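You operate a simulated robot arm through the tools that you are given. There is no shell and no other tool. Be economical: measure what you need, move in short steps, check, and stop when the job is done.

You run a simulated robot arm. Do the job below in one go: nothing can be reset, and whatever is moved stays where it is left.

## Task
Plug the toaster in and toast the rack's slice on setting 4.
Fine: white plug, socket three, switched on once it sits; the toast goes back in the rack.

The check looks at the end state, three seconds after you hand in, the way a careful person would. Anything else that was tipped, shoved, dropped, spilled or broken makes it a failure.

## Robot
A 6-joint arm with a two-finger parallel gripper, fixed in place. Base frame: the origin is at the foot of the arm, x ahead of it, y to its left, z up. Units: mm, degrees, N and s.
With the tool pointing down near the work surface it reaches from about 360 to 820 mm from the base axis. Its first joint turns from -166.0 to 166.0 degrees. Payload 3.91 kg.
The tool frame sits at the grasp point between the pads (the TCP): z along the fingers, y along the line on which they close. The tips reach 30 mm beyond it. Largest opening 110 mm; finger width 20, thickness 10; the body of the gripper, 48 by 112 mm, starts 55 mm behind the TCP.
Orientation is that of the tool frame in the base frame, as a unit quaternion [w, x, y, z]. With the fingers straight down and closing along the base's y, the tool's x points along the base's -x, its y along +y and its z along -z.

## Interface
- The arm moves only by the tool arm_command. Its argument "commands" is a list of rows, each a list of 3 entries, a list of its own where there are three numbers: the shift along the tool's x, y, z in units of 300 mm (1.0 is 300 mm), then the turn, a rotation vector about the tool's x, y, z in units of 180 degrees (1.0 is 180 degrees), then the closure, from 0 (fully open) to 1 (shut). In form: [[[dx, dy, dz], [rx, ry, rz], jaw], ...]. A call has 1 to 8 rows; each row is the pose to reach, as a shift and turn from the pose commanded when the call began, along the tool's axes at that moment. A call with a number of a shift or a turn outside -1 to 1 is refused whole. Rows are played at 5 a second. More than 50 mm and 8.6 degrees between two rows, or a gripper value outside its range, and nothing of the call is played. Where a pose cannot be reached the arm comes as near as it can. A force on the tool above 40 N (or 10 N above the force at the start of the call, whichever is more), or a blocked arm, ends the call early, and 0.2 s more pass. Each finger travels about 45 mm/s and halts on what it meets, pressing with about 37 N; the grip force reading is that of the motor and also rises with nothing between the fingers. The clock runs only during rows and for 0.2 s after the last one: add rows that repeat a pose to give the fingers time. It gives the time, the measured TCP pose, the force on the tool (base axes), the opening and the grip force at its end, in the units of the frame above (readings bear some noise), and new pictures: "views" is both (left out), scene, wrist or none.
- Cameras (640 x 400 px; columns grow to the right, rows downward): "scene" is fixed at [51.2, -499.8, 1513.1]; the picture's right is [0.84, -0.55, 0.00], its down [-0.17, -0.26, -0.95] and it looks along [0.52, 0.80, -0.31] (base axes); focal length 325 px, centre (320, 200). "wrist" rides on the gripper at [77, 7, -114] in the tool frame; the picture's right is [-0.09, 1.00, 0.00], its down [-0.80, -0.07, -0.59] and it looks along [-0.59, -0.05, 0.80] (tool axes); focal length 270 px, centre (320, 200). There is no depth. A picture from a camera that has moved, and an enlarged one, comes with that camera's place and axes in the base frame and with its lens.
- lift_body(by): slides the trunk up (or, below 0, down) by that many mm; the arm rides with it, the base frame stays. It gives what a move gives, with no picture.
- enlarge(camera, box): a new picture of the part [left, top, right, bottom] of that camera's present view, enlarged. The clock stands still meanwhile.
- close_job(): hands the job in; it is judged then, once.

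Go step by step. Nothing tells you positions but the pictures and the camera data: compare them with the known pose of the tool, close in by small moves and look again before you grip or let go. The budget is 120 turns and 200 pictures, counting those below and the enlarged ones. Unless the task says otherwise, let go and move clear before handing in, and close with one line.

The tools are called as a command line: name --argument value ..., lists and objects as JSON in quotes. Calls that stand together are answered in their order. arm_command: Moves the arm, as the interface text tells. Its arguments: {"type":"object","properties":{"commands":{"type":"array","items":{"type":"array"}},"views":{"type":"string","enum":["both","scene","wrist","none"]}},"required":["commands"]} The other tools are called the same way: lift_body (by) slides the trunk up or down; enlarge (camera, box) takes an enlarged picture of a part of a camera's view; close_job () hands the job in.

At the start:

```text
t: 0.0
eef_pos: [287.8, 317.9, 1422.8]
ee_rot: [0.0, 0.0, 1.0, 0.0]
contact_force: [-0.3, -0.8, 0.2]
finger_gap: 110.2
finger_force: 0.1
trunk travel left (down, up): [-575.0, 35.0]
```

scene: 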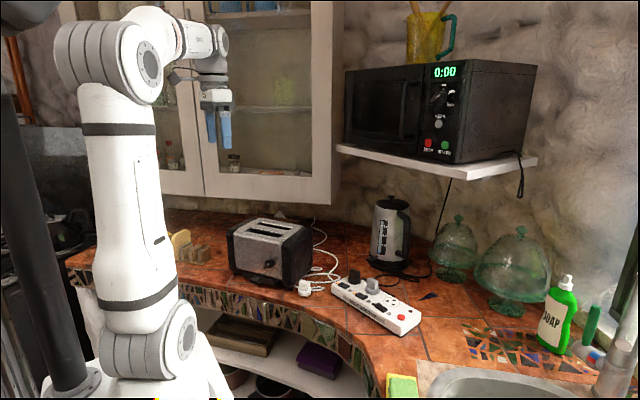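
wrist: 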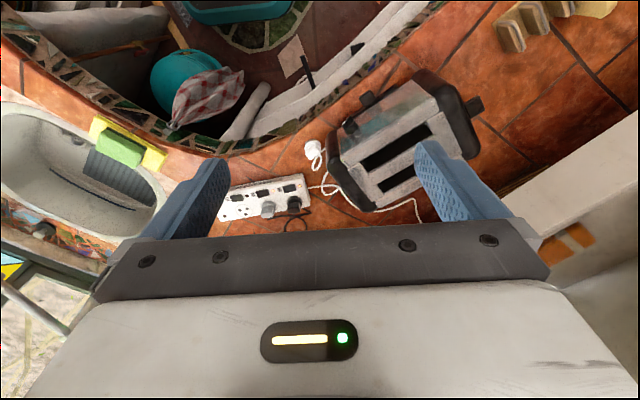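

I see a toaster, a power strip with some plugs in it, a loose white plug beside the toaster, and a rack with a slice at the left. I'll take enlarged views first to measure them.

enlarge --camera "scene" --box '[280, 250, 440, 350]'

enlarge --camera "scene" --box '[150, 200, 330, 312]'

enlarge --camera "wrist" --box '[200, 130, 360, 230]'

enlarge --camera "wrist" --box '[320, 0, 640, 200]'

```text
4.00 times, centred on (360, 300) of scene
camera zoom: at [51.2, -499.8, 1513.1], right [0.84, -0.55, 0.0], down [-0.17, -0.26, -0.95], along [0.52, 0.8, -0.31], focal length 1300 px, centre (160, -200)
```

zoom: 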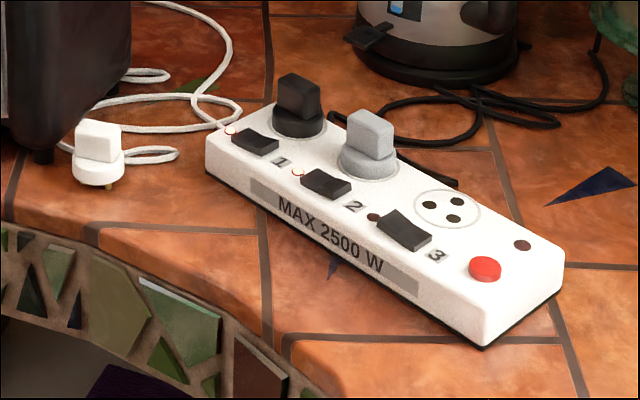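

```text
3.56 times, centred on (240, 256) of scene
camera zoom: at [51.2, -499.8, 1513.1], right [0.84, -0.55, 0.0], down [-0.17, -0.26, -0.95], along [0.52, 0.8, -0.31], focal length 1156 px, centre (604, 1)
```

zoom: 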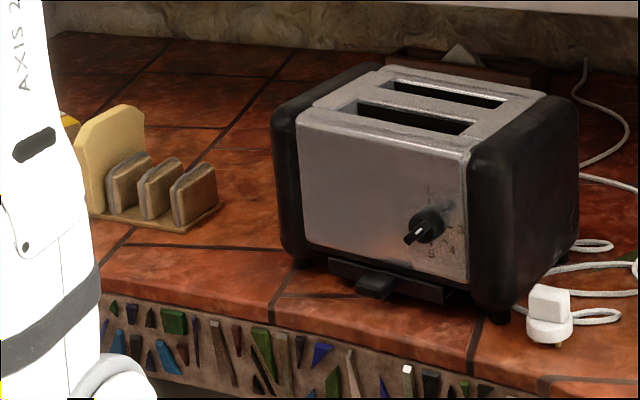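

```text
4.00 times, centred on (280, 180) of wrist
camera zoom: at [210.9, 325.7, 1539.1], right [0.09, 1.0, 0.0], down [0.8, -0.07, 0.59], along [0.59, -0.05, -0.8], focal length 1081 px, centre (480, 280)
```

zoom: 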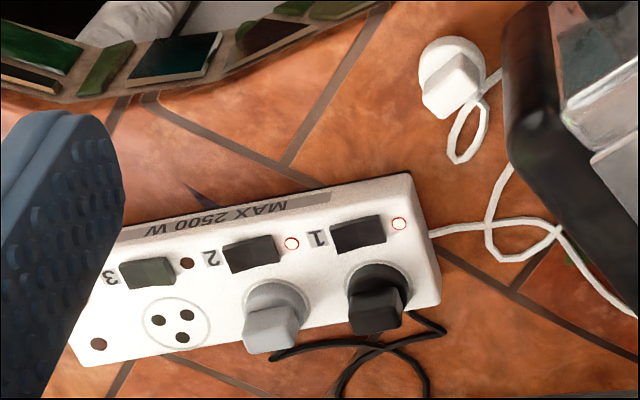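

```text
2.00 times, centred on (480, 100) of wrist
camera zoom: at [210.9, 325.7, 1539.1], right [0.09, 1.0, 0.0], down [0.8, -0.07, 0.59], along [0.59, -0.05, -0.8], focal length 541 px, centre (0, 400)
```

zoom: 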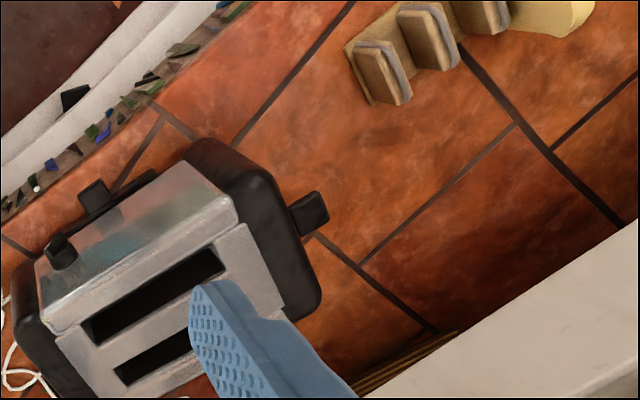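

The white plug looks to be near (515, 290), socket three near (677, 68), the toaster near (450, 450), and the rack near (280, 720). I'll turn the wrist camera toward the rack and the lever end of the toaster.

arm_command --commands '[[[0.04, 0.08, 0.04], [0, 0, -0.047], 0], [[0.08, 0.16, 0.08], [0, 0, -0.094], 0], [[0.12, 0.24, 0.12], [0, 0, -0.141], 0], [[0.16, 0.32, 0.16], [0, 0, -0.188], 0], [[0.2, 0.4, 0.2], [0, 0, -0.235], 0], [[0.24, 0.48, 0.24], [0, 0, -0.282], 0], [[0.27, 0.56, 0.28], [0, 0, -0.329], 0], [[0.3, 0.64, 0.32], [0, 0, -0.376], 0]]'

```text
t: 1.8
eef_pos: [196.8, 514.2, 1328.0]
ee_rot: [0.0, -0.558, 0.83, 0.001]
contact_force: [0.6, -0.3, 0.1]
finger_gap: 109.8
finger_force: 0.1
trunk travel left (down, up): [-575.0, 35.0]
camera wrist: at [162.7, 445.3, 1442.8], right [-0.89, 0.46, 0.0], down [0.37, 0.72, 0.59], along [0.27, 0.53, -0.8], focal length 270 px, centre (320, 200)
```

scene: 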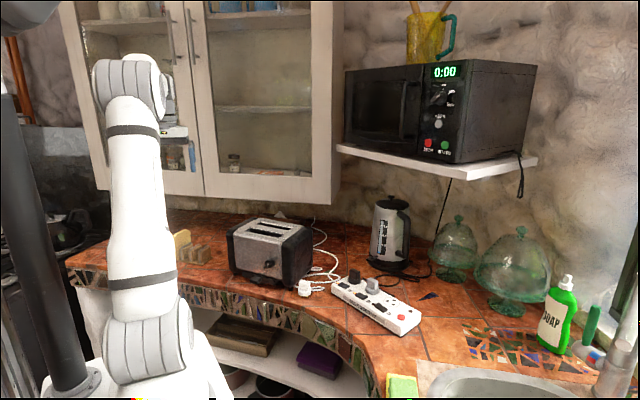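
wrist: 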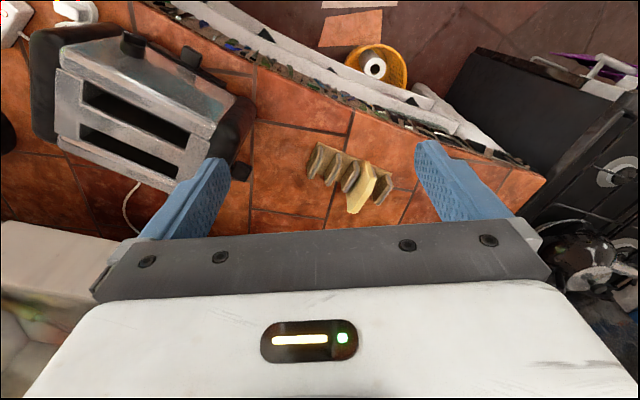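

enlarge --camera "wrist" --box '[280, 125, 420, 225]'

enlarge --camera "wrist" --box '[20, 20, 270, 200]'

```text
4.00 times, centred on (350, 175) of wrist
camera zoom: at [162.7, 445.3, 1442.8], right [-0.89, 0.46, 0.0], down [0.37, 0.72, 0.59], along [0.27, 0.53, -0.8], focal length 1081 px, centre (200, 300)
```

zoom: 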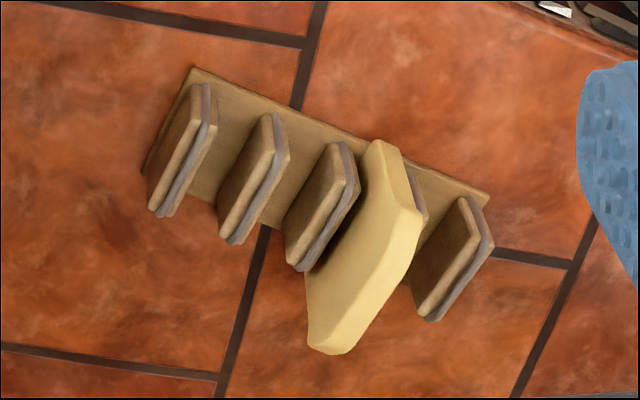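

```text
2.22 times, centred on (145, 110) of wrist
camera zoom: at [162.7, 445.3, 1442.8], right [-0.89, 0.46, 0.0], down [0.37, 0.72, 0.59], along [0.27, 0.53, -0.8], focal length 601 px, centre (709, 400)
```

zoom: 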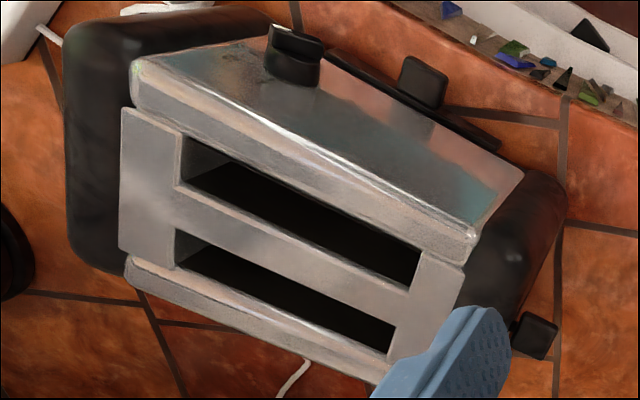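

The slice stands in the fourth gap of the rack, with its top near (234, 777, 986). The lever is on the far end of the toaster near (388, 594, 1045). Next I'll look closely at the plug and the strip.

arm_command --commands '[[[0.108, -0.12, 0.0325], [0, 0, 0.033], 0], [[0.216, -0.24, 0.065], [0, 0, 0.067], 0], [[0.324, -0.36, 0.0975], [0, 0, 0.1], 0], [[0.431, -0.48, 0.13], [0, 0, 0.133], 0], [[0.539, -0.6, 0.1625], [0, 0, 0.167], 0], [[0.647, -0.72, 0.195], [0, 0, 0.2], 0], [[0.755, -0.84, 0.2275], [0, 0, 0.233], 0], [[0.863, -0.96, 0.26], [0, 0, 0.267], 0]]' --views "wrist"

```text
t: 3.6
eef_pos: [366.7, 159.7, 1250.4]
ee_rot: [0.0, -0.17, 0.985, 0.0]
contact_force: [0.6, 0.1, -0.8]
finger_gap: 109.9
finger_force: 0.1
trunk travel left (down, up): [-575.0, 35.0]
camera wrist: at [292.8, 140.9, 1364.8], right [-0.25, 0.97, 0.0], down [0.78, 0.2, 0.59], along [0.57, 0.15, -0.8], focal length 270 px, centre (320, 200)
```

wrist: 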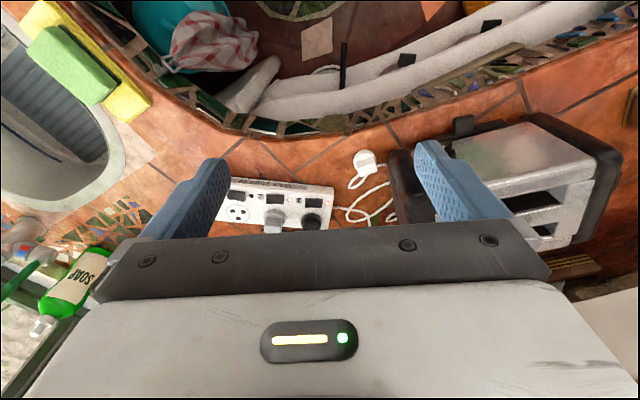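

enlarge --camera "wrist" --box '[210, 140, 410, 240]'

enlarge --camera "wrist" --box '[330, 135, 400, 179]'

enlarge --camera "scene" --box '[285, 265, 325, 305]'

enlarge --camera "wrist" --box '[215, 170, 295, 240]'

```text
3.20 times, centred on (310, 190) of wrist
camera zoom: at [292.8, 140.9, 1364.8], right [-0.25, 0.97, 0.0], down [0.78, 0.2, 0.59], along [0.57, 0.15, -0.8], focal length 865 px, centre (352, 232)
```

zoom: 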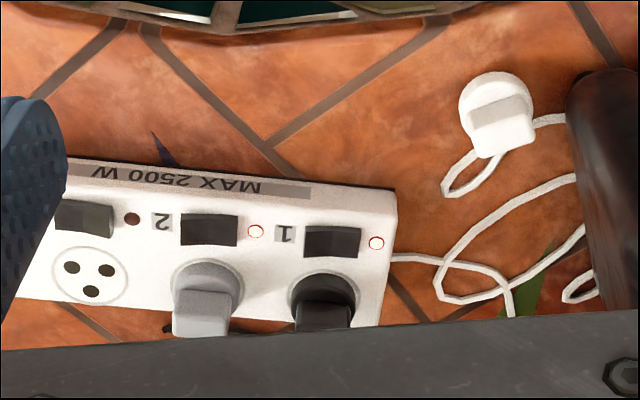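

```text
9.09 times, centred on (365, 157) of wrist
camera zoom: at [292.8, 140.9, 1364.8], right [-0.25, 0.97, 0.0], down [0.78, 0.2, 0.59], along [0.57, 0.15, -0.8], focal length 2457 px, centre (-89, 591)
```

zoom: 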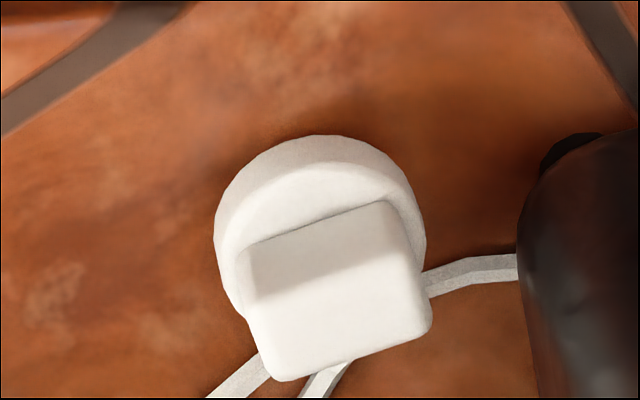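

```text
10.00 times, centred on (305, 285) of scene
camera zoom: at [51.2, -499.8, 1513.1], right [0.84, -0.55, 0.0], down [-0.17, -0.26, -0.95], along [0.52, 0.8, -0.31], focal length 3251 px, centre (470, -650)
```

zoom: 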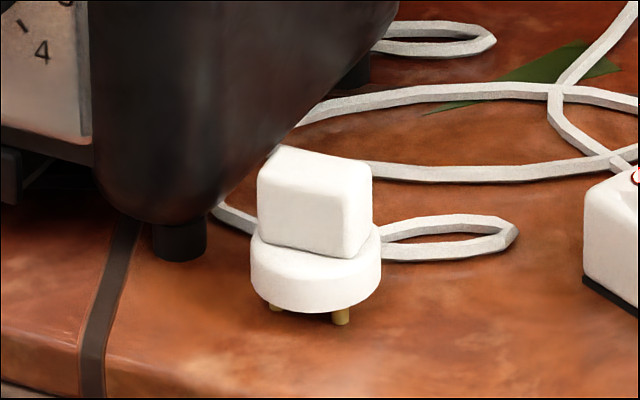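

```text
5.71 times, centred on (255, 205) of wrist
camera zoom: at [292.8, 140.9, 1364.8], right [-0.25, 0.97, 0.0], down [0.78, 0.2, 0.59], along [0.57, 0.15, -0.8], focal length 1544 px, centre (691, 171)
```

zoom: 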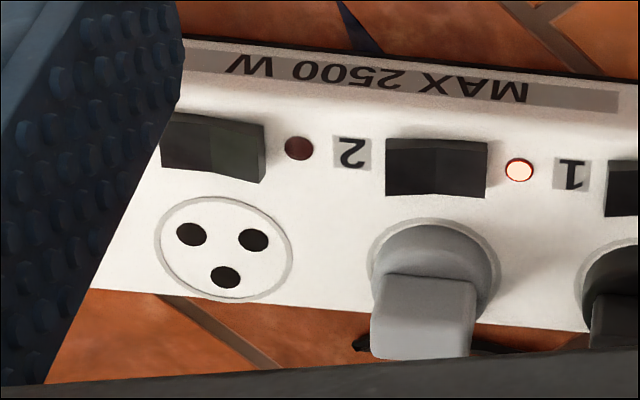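

The plug stands upright on its pins, with a block about 33 x 17 mm centred near (510, 288), its long side parallel to the toaster, and the two-pin side facing away from socket side +x. I'll grip it across its broad faces with the camera facing away from the toaster, so I turn the wrist while hovering.

arm_command --commands '[[[-0.042, 0.0174, 0.038], [0, 0, -0.0414], 0], [[-0.084, 0.035, 0.076], [0, 0, -0.0829], 0], [[-0.126, 0.052, 0.114], [0, 0, -0.1243], 0], [[-0.168, 0.07, 0.153], [0, 0, -0.1657], 0], [[-0.21, 0.087, 0.191], [0, 0, -0.2071], 0], [[-0.252, 0.105, 0.229], [0, 0, -0.2486], 0], [[-0.294, 0.122, 0.267], [0, 0, -0.29], 0]]' --views "none"

arm_command --commands '[[[-0.04, -0.023, 0.038], [0, 0, -0.0414], 0.2], [[-0.079, -0.046, 0.076], [0, 0, -0.0829], 0.3], [[-0.119, -0.069, 0.114], [0, 0, -0.1243], 0.4], [[-0.158, -0.092, 0.153], [0, 0, -0.1657], 0.4], [[-0.198, -0.115, 0.191], [0, 0, -0.2071], 0.4], [[-0.237, -0.138, 0.229], [0, 0, -0.2486], 0.4], [[-0.277, -0.161, 0.267], [0, 0, -0.29], 0.4]]' --views "both"

```text
t: 5.2
eef_pos: [436.2, 224.7, 1168.2]
ee_rot: [-0.001, -0.587, 0.81, 0.0]
contact_force: [-0.8, -0.2, 0.0]
finger_gap: 110.0
finger_force: 0.1
trunk travel left (down, up): [-575.0, 35.0]
```

```text
t: 6.8
eef_pos: [509.2, 289.2, 1088.5]
ee_rot: [0.001, 0.884, -0.468, 0.0]
contact_force: [-0.2, 0.0, 0.6]
finger_gap: 66.0
finger_force: 0.0
trunk travel left (down, up): [-575.0, 35.0]
camera wrist: at [547.1, 222.6, 1204.5], right [-0.87, -0.49, 0.0], down [-0.39, 0.7, 0.59], along [-0.29, 0.52, -0.8], focal length 270 px, centre (320, 200)
```

scene: 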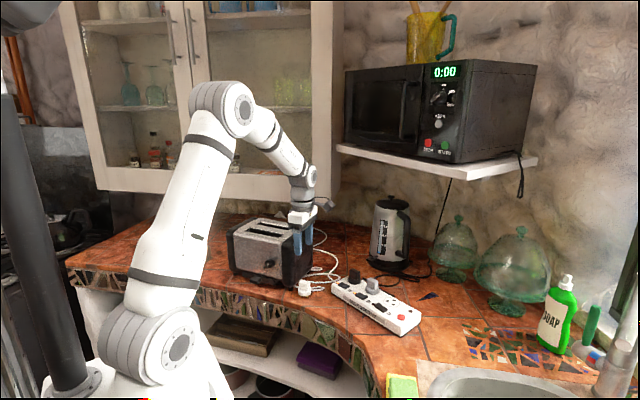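
wrist: 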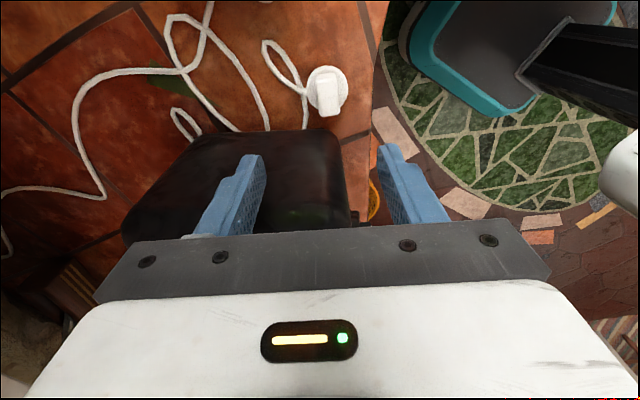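

enlarge --camera "wrist" --box '[285, 50, 365, 130]'

```text
5.00 times, centred on (325, 90) of wrist
camera zoom: at [547.1, 222.6, 1204.5], right [-0.87, -0.49, 0.0], down [-0.39, 0.7, 0.59], along [-0.29, 0.52, -0.8], focal length 1351 px, centre (295, 750)
```

zoom: 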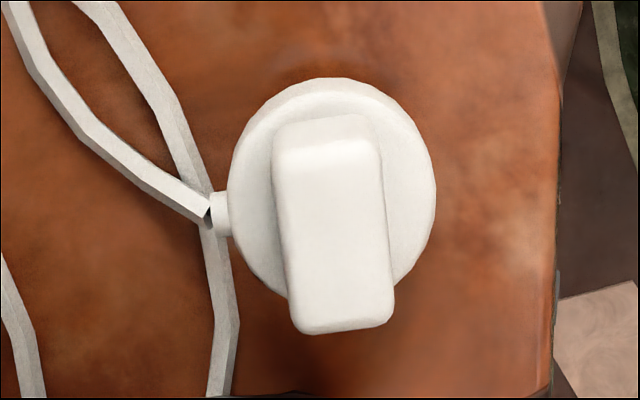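

The plug's centre refines to about (504, 284), with its top near z = 945. I'm coming down part way above it.

arm_command --commands '[[[0.003, 0.011, 0.1], [0, 0, -0.005], 0.5], [[0.006, 0.022, 0.2], [0, 0, -0.01], 0.5], [[0.006, 0.022, 0.293], [0, 0, -0.01], 0.5], [[0.006, 0.022, 0.293], [0, 0, -0.01], 0.5]]' --views "both"

enlarge --camera "scene" --box '[260, 230, 350, 310]'

```text
t: 7.6
eef_pos: [504.8, 286.1, 1019.0]
ee_rot: [-0.002, 0.89, -0.455, 0.001]
contact_force: [-4.2, -3.4, 11.7]
finger_gap: 55.3
finger_force: 0.2
trunk travel left (down, up): [-575.0, 35.0]
stopped in row 3: the force on the tool passed its limit (the readings are from after the stop); the commanded pose is now the measured one
camera wrist: at [544.7, 218.9, 1134.4], right [-0.86, -0.51, 0.0], down [-0.41, 0.69, 0.59], along [-0.3, 0.51, -0.8], focal length 270 px, centre (320, 200)
```

scene: 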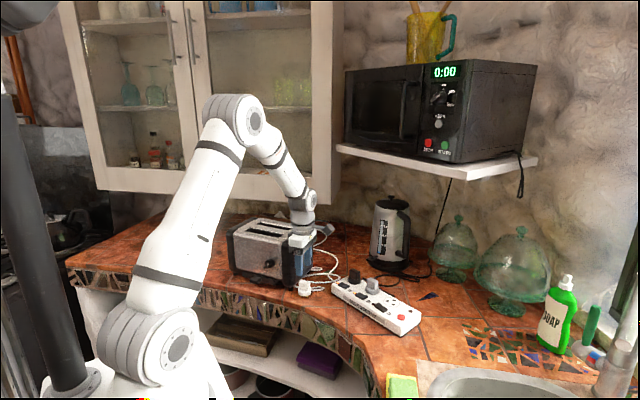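
wrist: 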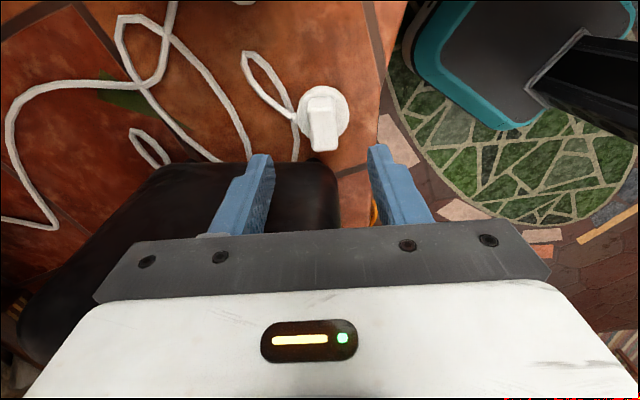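

```text
5.00 times, centred on (305, 270) of scene
camera zoom: at [51.2, -499.8, 1513.1], right [0.84, -0.55, 0.0], down [-0.17, -0.26, -0.95], along [0.52, 0.8, -0.31], focal length 1625 px, centre (395, -150)
```

zoom: 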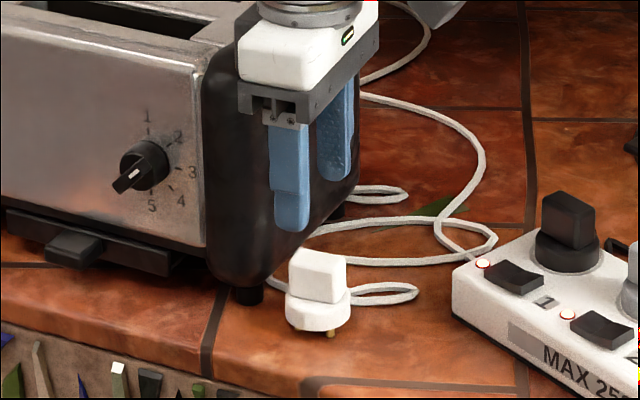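

The gripper body touched the toaster's end as it came down. I'll back up and tilt the tool about its closing axis so the body leans away from the toaster, since the pads still lie flat on the plug that way.

arm_command --commands '[[[0.01, 0, -0.08], [0, 0, 0], 0.5], [[0.031, 0.007, -0.15], [0, -0.02, 0], 0.5], [[0.031, 0.007, -0.15], [0, -0.06, 0], 0.5], [[0.031, 0.007, -0.15], [0, -0.1, 0], 0.5], [[0.031, 0.007, -0.12], [0, -0.139, 0], 0.5], [[0.031, 0.007, -0.05], [0, -0.139, 0], 0.5], [[0.031, 0.007, 0.0], [0, -0.139, 0], 0.5]]' --views "both"

enlarge --camera "scene" --box '[260, 230, 350, 310]'

```text
t: 9.2
eef_pos: [506.9, 277.9, 1017.8]
ee_rot: [-0.1, 0.87, -0.443, -0.193]
contact_force: [0.6, 0.0, 0.0]
finger_gap: 55.2
finger_force: 0.1
trunk travel left (down, up): [-575.0, 35.0]
camera wrist: at [572.1, 178.1, 1089.6], right [-0.85, -0.52, 0.03], down [-0.22, 0.42, 0.88], along [-0.47, 0.74, -0.48], focal length 270 px, centre (320, 200)
```

scene: 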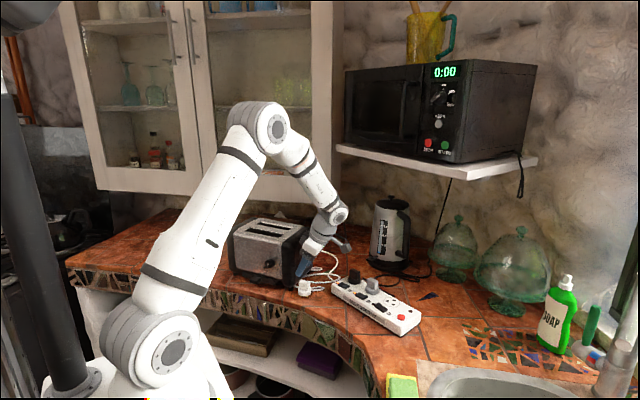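
wrist: 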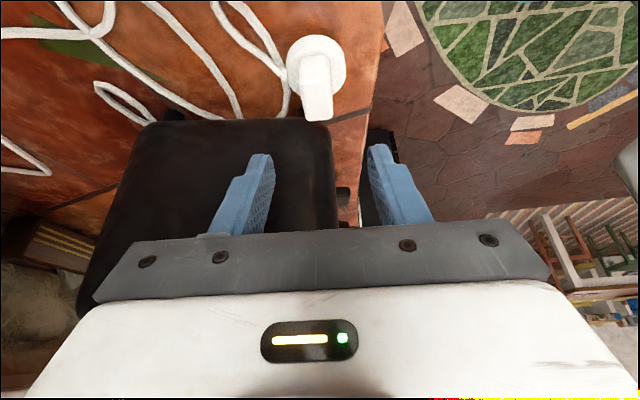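

```text
5.00 times, centred on (305, 270) of scene
camera zoom: at [51.2, -499.8, 1513.1], right [0.84, -0.55, 0.0], down [-0.17, -0.26, -0.95], along [0.52, 0.8, -0.31], focal length 1625 px, centre (395, -150)
```

zoom: 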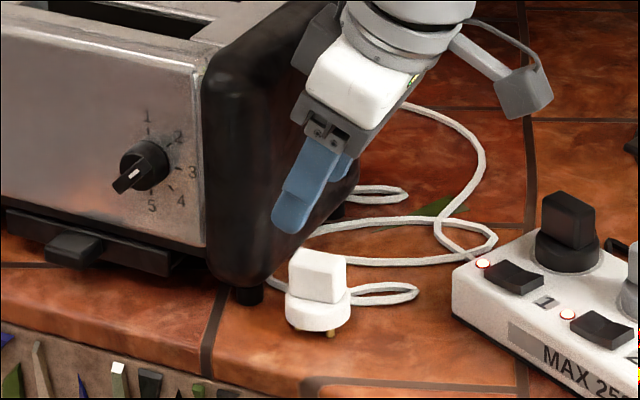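

enlarge --camera "wrist" --box '[270, 20, 370, 140]'

```text
3.33 times, centred on (320, 80) of wrist
camera zoom: at [572.1, 178.1, 1089.6], right [-0.85, -0.52, 0.03], down [-0.22, 0.42, 0.88], along [-0.47, 0.74, -0.48], focal length 901 px, centre (320, 600)
```

zoom: 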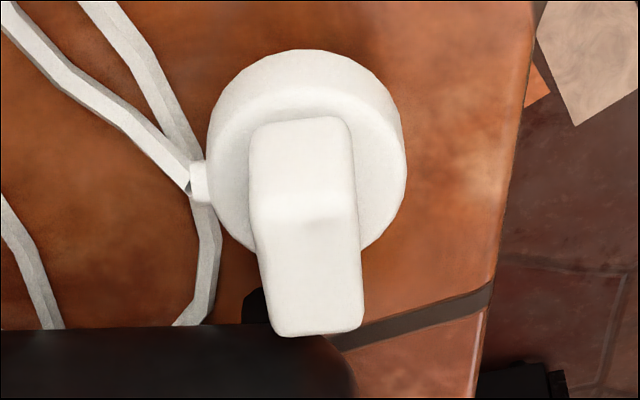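

The plug's top is near (504.5, 283, 947) and the disc's upper face is near z = 921. I'm descending so the tips end just above the disc.

arm_command --commands '[[[0.03, 0, 0.055], [0, 0, 0], 0.5], [[0.06, -0.001, 0.11], [0, 0, 0], 0.5], [[0.085, -0.002, 0.155], [0, 0, 0], 0.5], [[0.103, -0.002, 0.187], [0, 0, 0], 0.5], [[0.103, -0.002, 0.187], [0, 0, 0], 0.5]]' --views "both"

enlarge --camera "scene" --box '[280, 250, 340, 310]'

enlarge --camera "wrist" --box '[220, 80, 420, 240]'

```text
t: 10.4
eef_pos: [513.1, 273.3, 952.5]
ee_rot: [-0.099, 0.87, -0.444, -0.192]
contact_force: [-0.4, 0.7, -1.0]
finger_gap: 55.0
finger_force: 0.0
trunk travel left (down, up): [-575.0, 35.0]
camera wrist: at [576.3, 174.5, 1025.1], right [-0.85, -0.52, 0.03], down [-0.22, 0.42, 0.88], along [-0.47, 0.74, -0.48], focal length 270 px, centre (320, 200)
```

scene: 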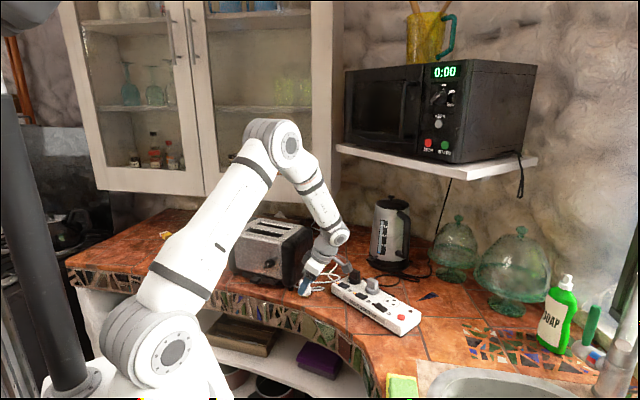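
wrist: 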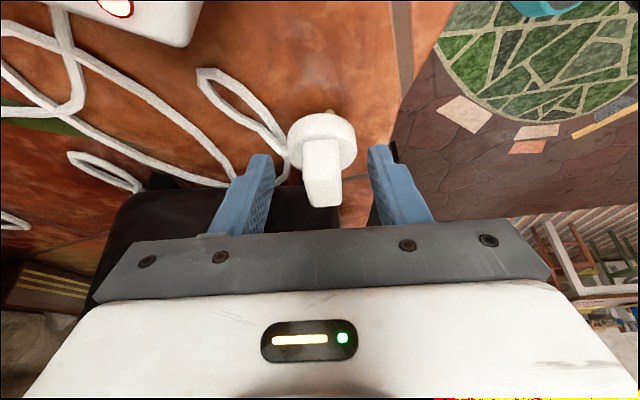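

```text
6.67 times, centred on (310, 280) of scene
camera zoom: at [51.2, -499.8, 1513.1], right [0.84, -0.55, 0.0], down [-0.17, -0.26, -0.95], along [0.52, 0.8, -0.31], focal length 2167 px, centre (387, -333)
```

zoom: 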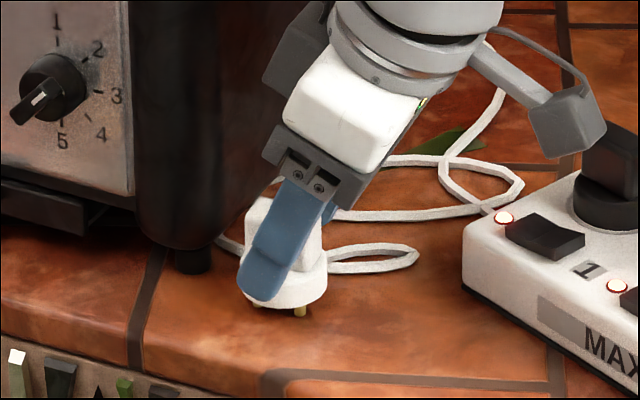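

```text
2.50 times, centred on (320, 160) of wrist
camera zoom: at [576.3, 174.5, 1025.1], right [-0.85, -0.52, 0.03], down [-0.22, 0.42, 0.88], along [-0.47, 0.74, -0.48], focal length 676 px, centre (320, 300)
```

zoom: 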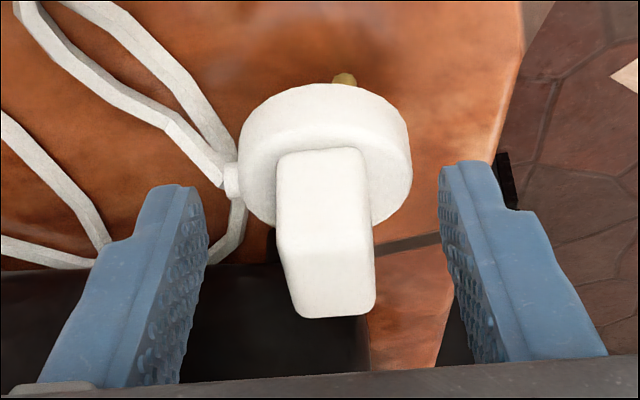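

The fingers straddle the block evenly. I'll raise 3 mm for clearance from the disc, then close.

arm_command --commands '[[[-0.004, 0.0, -0.009], [0, 0, 0], 0.5], [[-0.004, 0.0, -0.009], [0, 0, 0], 0.75], [[-0.004, 0.0, -0.009], [0, 0, 0], 0.9], [[-0.004, 0.0, -0.009], [0, 0, 0], 0.95], [[-0.004, 0.0, -0.009], [0, 0, 0], 1], [[-0.004, 0.0, -0.009], [0, 0, 0], 1], [[-0.004, 0.0, -0.009], [0, 0, 0], 1]]' --views "wrist"

enlarge --camera "scene" --box '[280, 250, 340, 310]'

```text
t: 12.0
eef_pos: [513.1, 275.9, 956.6]
ee_rot: [-0.1, 0.87, -0.443, -0.192]
contact_force: [1.1, 0.3, 1.6]
finger_gap: 19.2
finger_force: 37.3
trunk travel left (down, up): [-575.0, 35.0]
camera wrist: at [576.7, 174.7, 1028.5], right [-0.85, -0.52, 0.03], down [-0.22, 0.42, 0.88], along [-0.47, 0.74, -0.48], focal length 270 px, centre (320, 200)
```

wrist: 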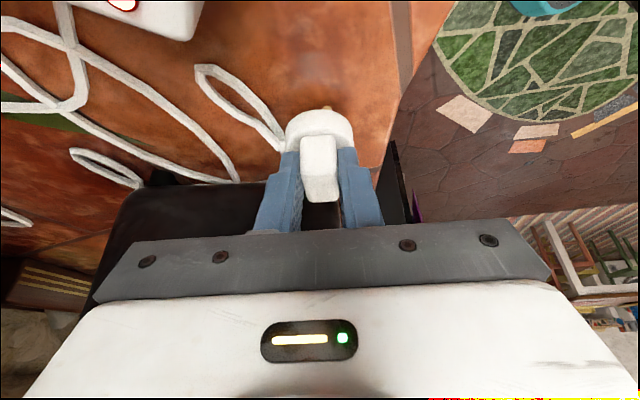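

```text
6.67 times, centred on (310, 280) of scene
camera zoom: at [51.2, -499.8, 1513.1], right [0.84, -0.55, 0.0], down [-0.17, -0.26, -0.95], along [0.52, 0.8, -0.31], focal length 2167 px, centre (387, -333)
```

zoom: 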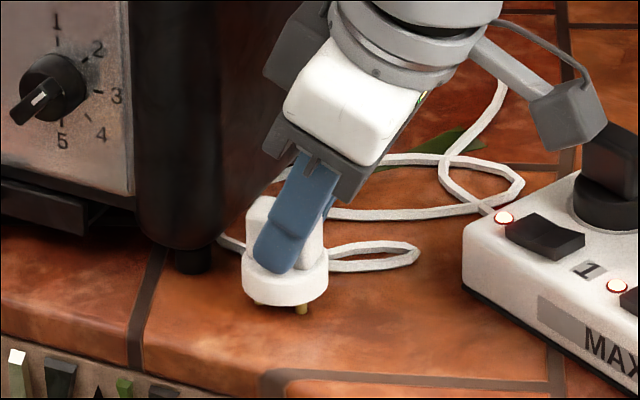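

The plug is held at 19 mm. I'll lift it, move away from the toaster and straighten the tool.

arm_command --commands '[[[-0.042, 0, -0.091], [0, 0, 0], 1], [[-0.085, 0, -0.181], [0, 0, 0], 1], [[-0.066, 0, -0.3], [0, 0, 0], 1], [[0.01, 0, -0.373], [0, 0.035, 0], 1], [[0.101, 0, -0.415], [0, 0.07, 0], 1], [[0.191, 0, -0.457], [0, 0.105, 0], 1], [[0.252, 0, -0.485], [0, 0.139, 0], 1]]' --views "both"

```text
t: 13.6
eef_pos: [589.7, 166.6, 1056.2]
ee_rot: [-0.001, 0.89, -0.456, 0.002]
contact_force: [0.3, 0.1, -1.0]
finger_gap: 19.2
finger_force: 36.6
trunk travel left (down, up): [-575.0, 35.0]
camera wrist: at [628.6, 100.8, 1172.3], right [-0.86, -0.51, 0.0], down [-0.41, 0.69, 0.59], along [-0.3, 0.51, -0.8], focal length 270 px, centre (320, 200)
```

scene: 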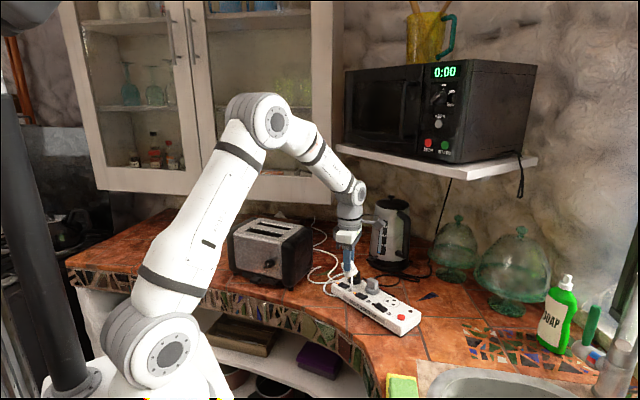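
wrist: 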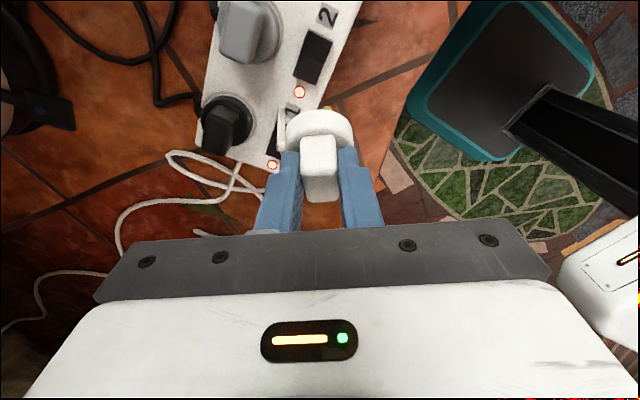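

I'm aware the plug is now tilted by 25° relative to vertical, so I'll tilt back before inserting. First I'll move over socket three and turn to the strip's angle of 7.4°, then tilt.

arm_command --commands '[[[0.116, -0.004, 0], [0, 0, 0.039], 1], [[0.232, -0.008, 0], [0, 0, 0.078], 1], [[0.347, -0.011, 0], [0, 0, 0.118], 1], [[0.463, -0.015, 0], [0, 0, 0.157], 1]]' --views "none"

arm_command --commands '[[[0, 0, 0], [0, -0.035, 0], 1], [[0, 0, 0], [0, -0.07, 0], 1], [[0, 0, 0], [0, -0.105, 0], 1], [[0, 0, 0], [0, -0.139, 0], 1], [[0, 0, 0], [0, -0.139, 0], 1]]' --views "both"

enlarge --camera "scene" --box '[330, 240, 440, 340]'

enlarge --camera "wrist" --box '[240, 40, 400, 240]'

```text
t: 14.6
eef_pos: [673.6, 56.9, 1055.9]
ee_rot: [-0.001, 0.752, -0.66, 0.0]
contact_force: [0.4, 0.7, -0.7]
finger_gap: 19.2
finger_force: 37.1
trunk travel left (down, up): [-575.0, 35.0]
```

```text
t: 15.8
eef_pos: [674.1, 58.7, 1057.3]
ee_rot: [-0.145, 0.735, -0.642, -0.162]
contact_force: [-0.2, 0.6, -0.5]
finger_gap: 19.5
finger_force: 37.0
trunk travel left (down, up): [-575.0, 35.0]
camera wrist: at [683.0, -59.4, 1128.4], right [-1.0, -0.05, 0.03], down [0.01, 0.48, 0.88], along [-0.06, 0.88, -0.48], focal length 270 px, centre (320, 200)
```

scene: 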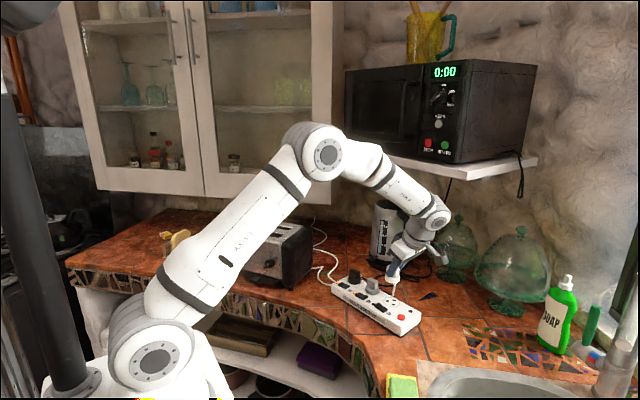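
wrist: 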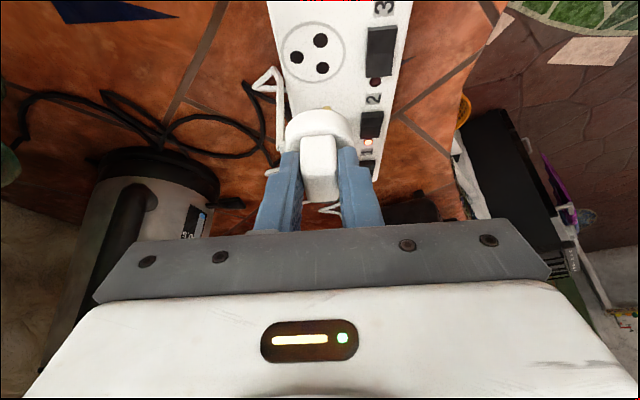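

```text
4.00 times, centred on (385, 290) of scene
camera zoom: at [51.2, -499.8, 1513.1], right [0.84, -0.55, 0.0], down [-0.17, -0.26, -0.95], along [0.52, 0.8, -0.31], focal length 1300 px, centre (60, -160)
```

zoom: 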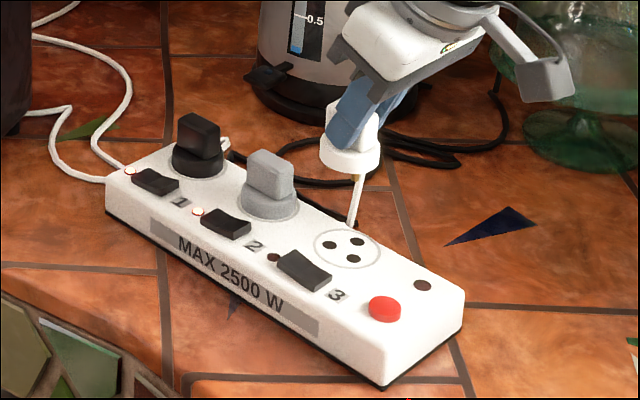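

```text
2.00 times, centred on (320, 140) of wrist
camera zoom: at [683.0, -59.4, 1128.4], right [-1.0, -0.05, 0.03], down [0.01, 0.48, 0.88], along [-0.06, 0.88, -0.48], focal length 541 px, centre (320, 320)
```

zoom: 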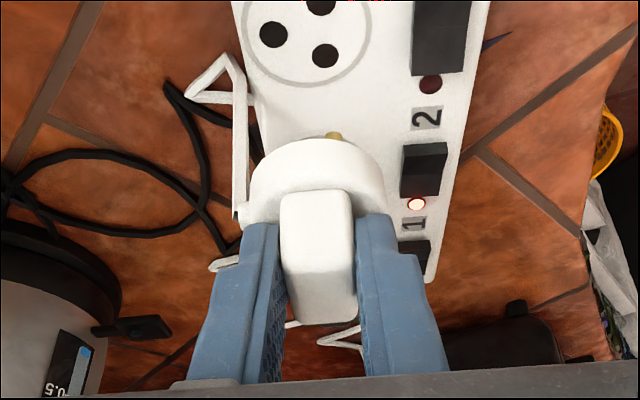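

The pins and holes share the same orientation, and socket three measures about (673.7, 66.8, 934). I'm lowering to just above it for a fine comparison.

arm_command --commands '[[[0.02, -0.001, 0.04], [0, 0, 0], 1], [[0.045, -0.002, 0.08], [0, 0, 0], 1], [[0.064, -0.002, 0.117], [0, 0, 0], 1], [[0.064, -0.002, 0.117], [0, 0, 0], 1]]' --views "wrist"

enlarge --camera "scene" --box '[380, 260, 440, 320]'

enlarge --camera "wrist" --box '[270, 70, 370, 200]'

```text
t: 16.8
eef_pos: [675.2, 56.5, 1015.9]
ee_rot: [-0.144, 0.735, -0.642, -0.163]
contact_force: [0.1, 0.1, -1.5]
finger_gap: 19.3
finger_force: 36.8
trunk travel left (down, up): [-575.0, 35.0]
camera wrist: at [683.4, -60.9, 1087.9], right [-1.0, -0.05, 0.03], down [0.0, 0.48, 0.88], along [-0.06, 0.88, -0.48], focal length 270 px, centre (320, 200)
```

wrist: 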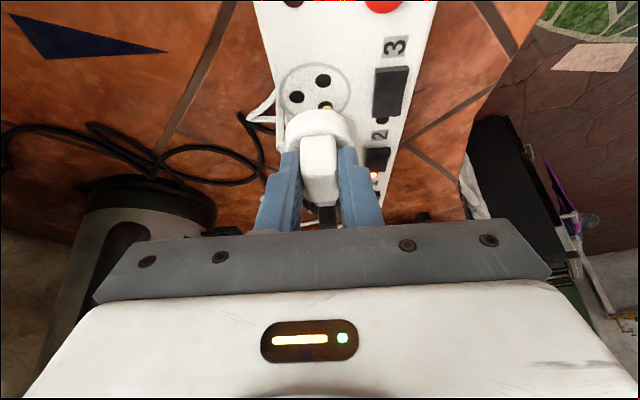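

```text
6.67 times, centred on (410, 290) of scene
camera zoom: at [51.2, -499.8, 1513.1], right [0.84, -0.55, 0.0], down [-0.17, -0.26, -0.95], along [0.52, 0.8, -0.31], focal length 2167 px, centre (-280, -400)
```

zoom: 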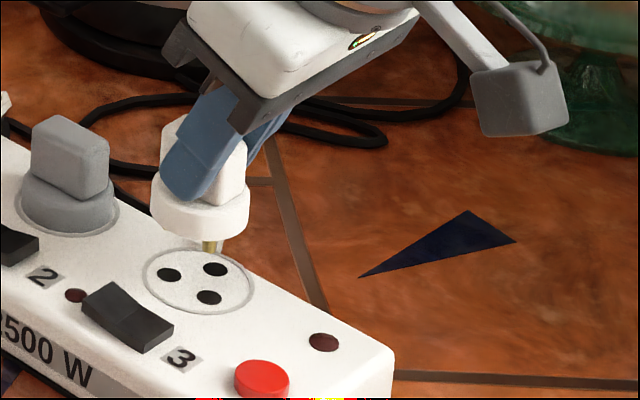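

```text
3.08 times, centred on (320, 135) of wrist
camera zoom: at [683.4, -60.9, 1087.9], right [-1.0, -0.05, 0.03], down [0.0, 0.48, 0.88], along [-0.06, 0.88, -0.48], focal length 832 px, centre (320, 400)
```

zoom: 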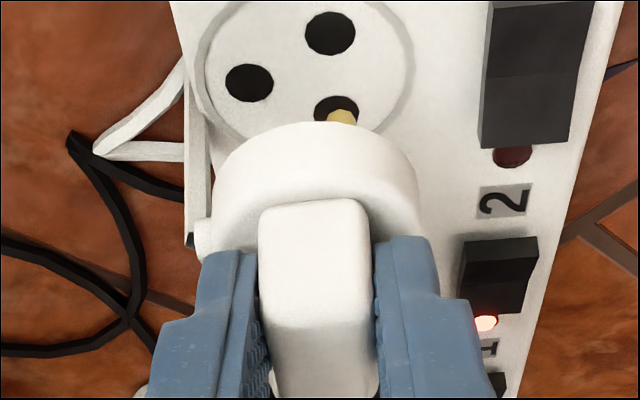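

From both cameras, the visible pin tip is over its hole within about 1 mm and about 23 mm above it. I'm descending in small steps.

arm_command --commands '[[[0.008, -0.001, 0.017], [0, 0, 0], 1], [[0.016, -0.002, 0.034], [0, 0, 0], 1], [[0.023, -0.002, 0.048], [0, 0, 0], 1], [[0.028, -0.002, 0.06], [0, 0, 0], 1], [[0.0325, -0.002, 0.0695], [0, 0, 0], 1], [[0.037, -0.002, 0.079], [0, 0, 0], 1]]' --views "wrist"

enlarge --camera "scene" --box '[380, 260, 440, 320]'

enlarge --camera "wrist" --box '[270, 70, 370, 200]'

```text
t: 18.2
eef_pos: [676.2, 55.4, 989.6]
ee_rot: [-0.144, 0.735, -0.643, -0.162]
contact_force: [0.4, -0.1, -0.7]
finger_gap: 19.2
finger_force: 37.0
trunk travel left (down, up): [-575.0, 35.0]
camera wrist: at [684.4, -61.7, 1061.2], right [-1.0, -0.05, 0.03], down [0.01, 0.48, 0.88], along [-0.06, 0.88, -0.48], focal length 270 px, centre (320, 200)
```

wrist: 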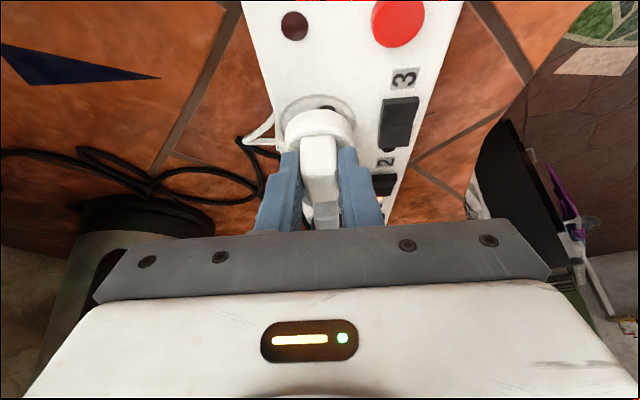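

```text
6.67 times, centred on (410, 290) of scene
camera zoom: at [51.2, -499.8, 1513.1], right [0.84, -0.55, 0.0], down [-0.17, -0.26, -0.95], along [0.52, 0.8, -0.31], focal length 2167 px, centre (-280, -400)
```

zoom: 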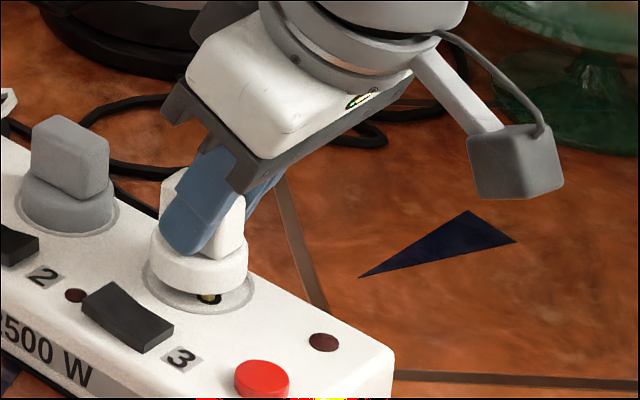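

```text
3.08 times, centred on (320, 135) of wrist
camera zoom: at [684.4, -61.7, 1061.2], right [-1.0, -0.05, 0.03], down [0.01, 0.48, 0.88], along [-0.06, 0.88, -0.48], focal length 832 px, centre (320, 400)
```

zoom: 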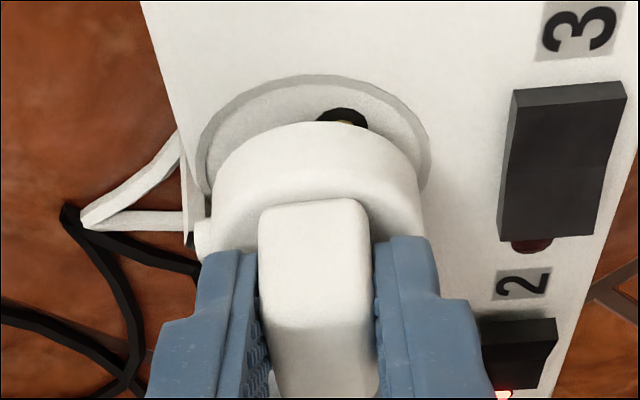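

The pin is entering its hole without force. I'm continuing down gently.

arm_command --commands '[[[0.0042, 0, 0.009], [0, 0, 0], 1], [[0.0085, 0, 0.018], [0, 0, 0], 1], [[0.0127, 0, 0.027], [0, 0, 0], 1], [[0.017, 0, 0.036], [0, 0, 0], 1], [[0.0212, 0, 0.045], [0, 0, 0], 1], [[0.0254, 0, 0.054], [0, 0, 0], 1]]' --views "wrist"

enlarge --camera "scene" --box '[380, 260, 440, 320]'

```text
t: 19.5
eef_pos: [678.2, 57.2, 981.0]
ee_rot: [-0.15, 0.735, -0.642, -0.159]
contact_force: [-0.6, 1.1, 15.9]
finger_gap: 19.6
finger_force: 36.8
trunk travel left (down, up): [-575.0, 35.0]
stopped in row 6: the force on the tool passed its limit (the readings are from after the stop); the commanded pose is now the measured one
camera wrist: at [686.0, -61.6, 1053.0], right [-1.0, -0.05, 0.02], down [-0.01, 0.48, 0.88], along [-0.06, 0.88, -0.47], focal length 270 px, centre (320, 200)
```

wrist: 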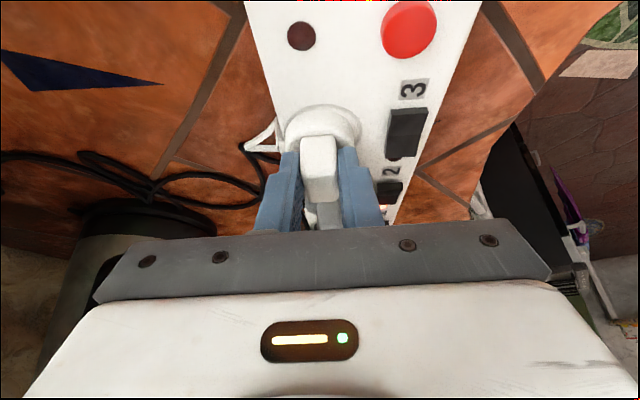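

```text
6.67 times, centred on (410, 290) of scene
camera zoom: at [51.2, -499.8, 1513.1], right [0.84, -0.55, 0.0], down [-0.17, -0.26, -0.95], along [0.52, 0.8, -0.31], focal length 2167 px, centre (-280, -400)
```

zoom: 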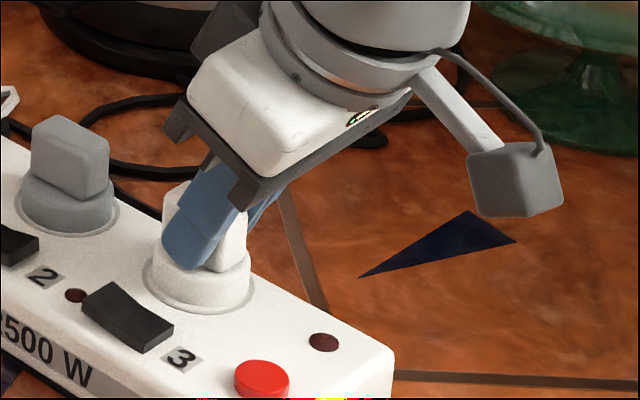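

enlarge --camera "scene" --box '[380, 270, 420, 310]'

enlarge --camera "wrist" --box '[270, 80, 380, 190]'

```text
10.00 times, centred on (400, 290) of scene
camera zoom: at [51.2, -499.8, 1513.1], right [0.84, -0.55, 0.0], down [-0.17, -0.26, -0.95], along [0.52, 0.8, -0.31], focal length 3251 px, centre (-480, -700)
```

zoom: 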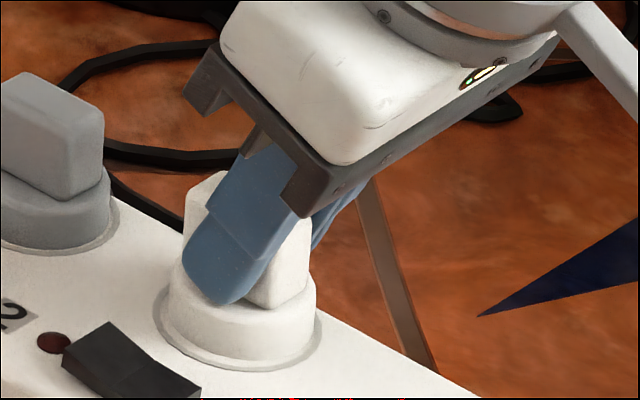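

```text
3.64 times, centred on (325, 135) of wrist
camera zoom: at [686.0, -61.6, 1053.0], right [-1.0, -0.05, 0.02], down [-0.01, 0.48, 0.88], along [-0.06, 0.88, -0.47], focal length 983 px, centre (302, 436)
```

zoom: 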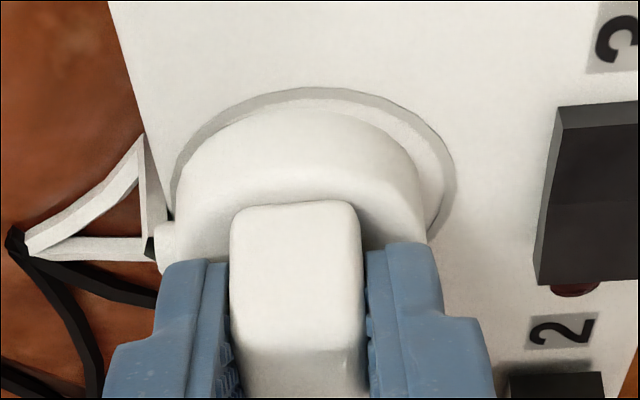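

The disc appears to rest on the ring. I'll give a short extra push to be sure it's home.

arm_command --commands '[[[0.0028, 0, 0.006], [0, 0, 0], 1], [[0.0057, 0, 0.012], [0, 0, 0], 1], [[0.0085, 0, 0.018], [0, 0, 0], 1]]' --views "none"

enlarge --camera "scene" --box '[370, 265, 430, 315]'

```text
t: 20.1
eef_pos: [678.1, 55.8, 981.3]
ee_rot: [-0.151, 0.735, -0.641, -0.158]
contact_force: [-9.8, -2.1, 15.9]
finger_gap: 19.4
finger_force: 37.5
trunk travel left (down, up): [-575.0, 35.0]
stopped in row 3: the force on the tool passed its limit (the readings are from after the stop); the commanded pose is now the measured one
```

```text
8.00 times, centred on (400, 290) of scene
camera zoom: at [51.2, -499.8, 1513.1], right [0.84, -0.55, 0.0], down [-0.17, -0.26, -0.95], along [0.52, 0.8, -0.31], focal length 2601 px, centre (-320, -520)
```

zoom: 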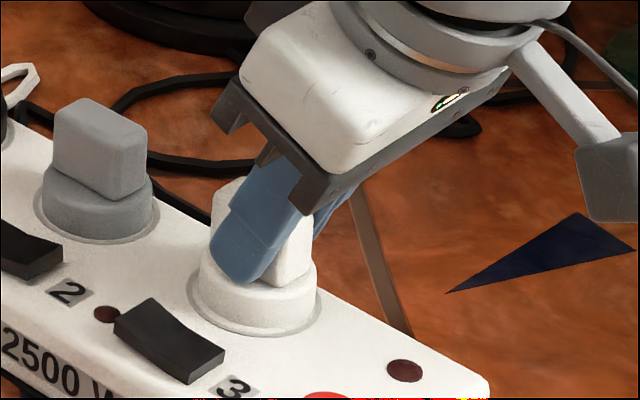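

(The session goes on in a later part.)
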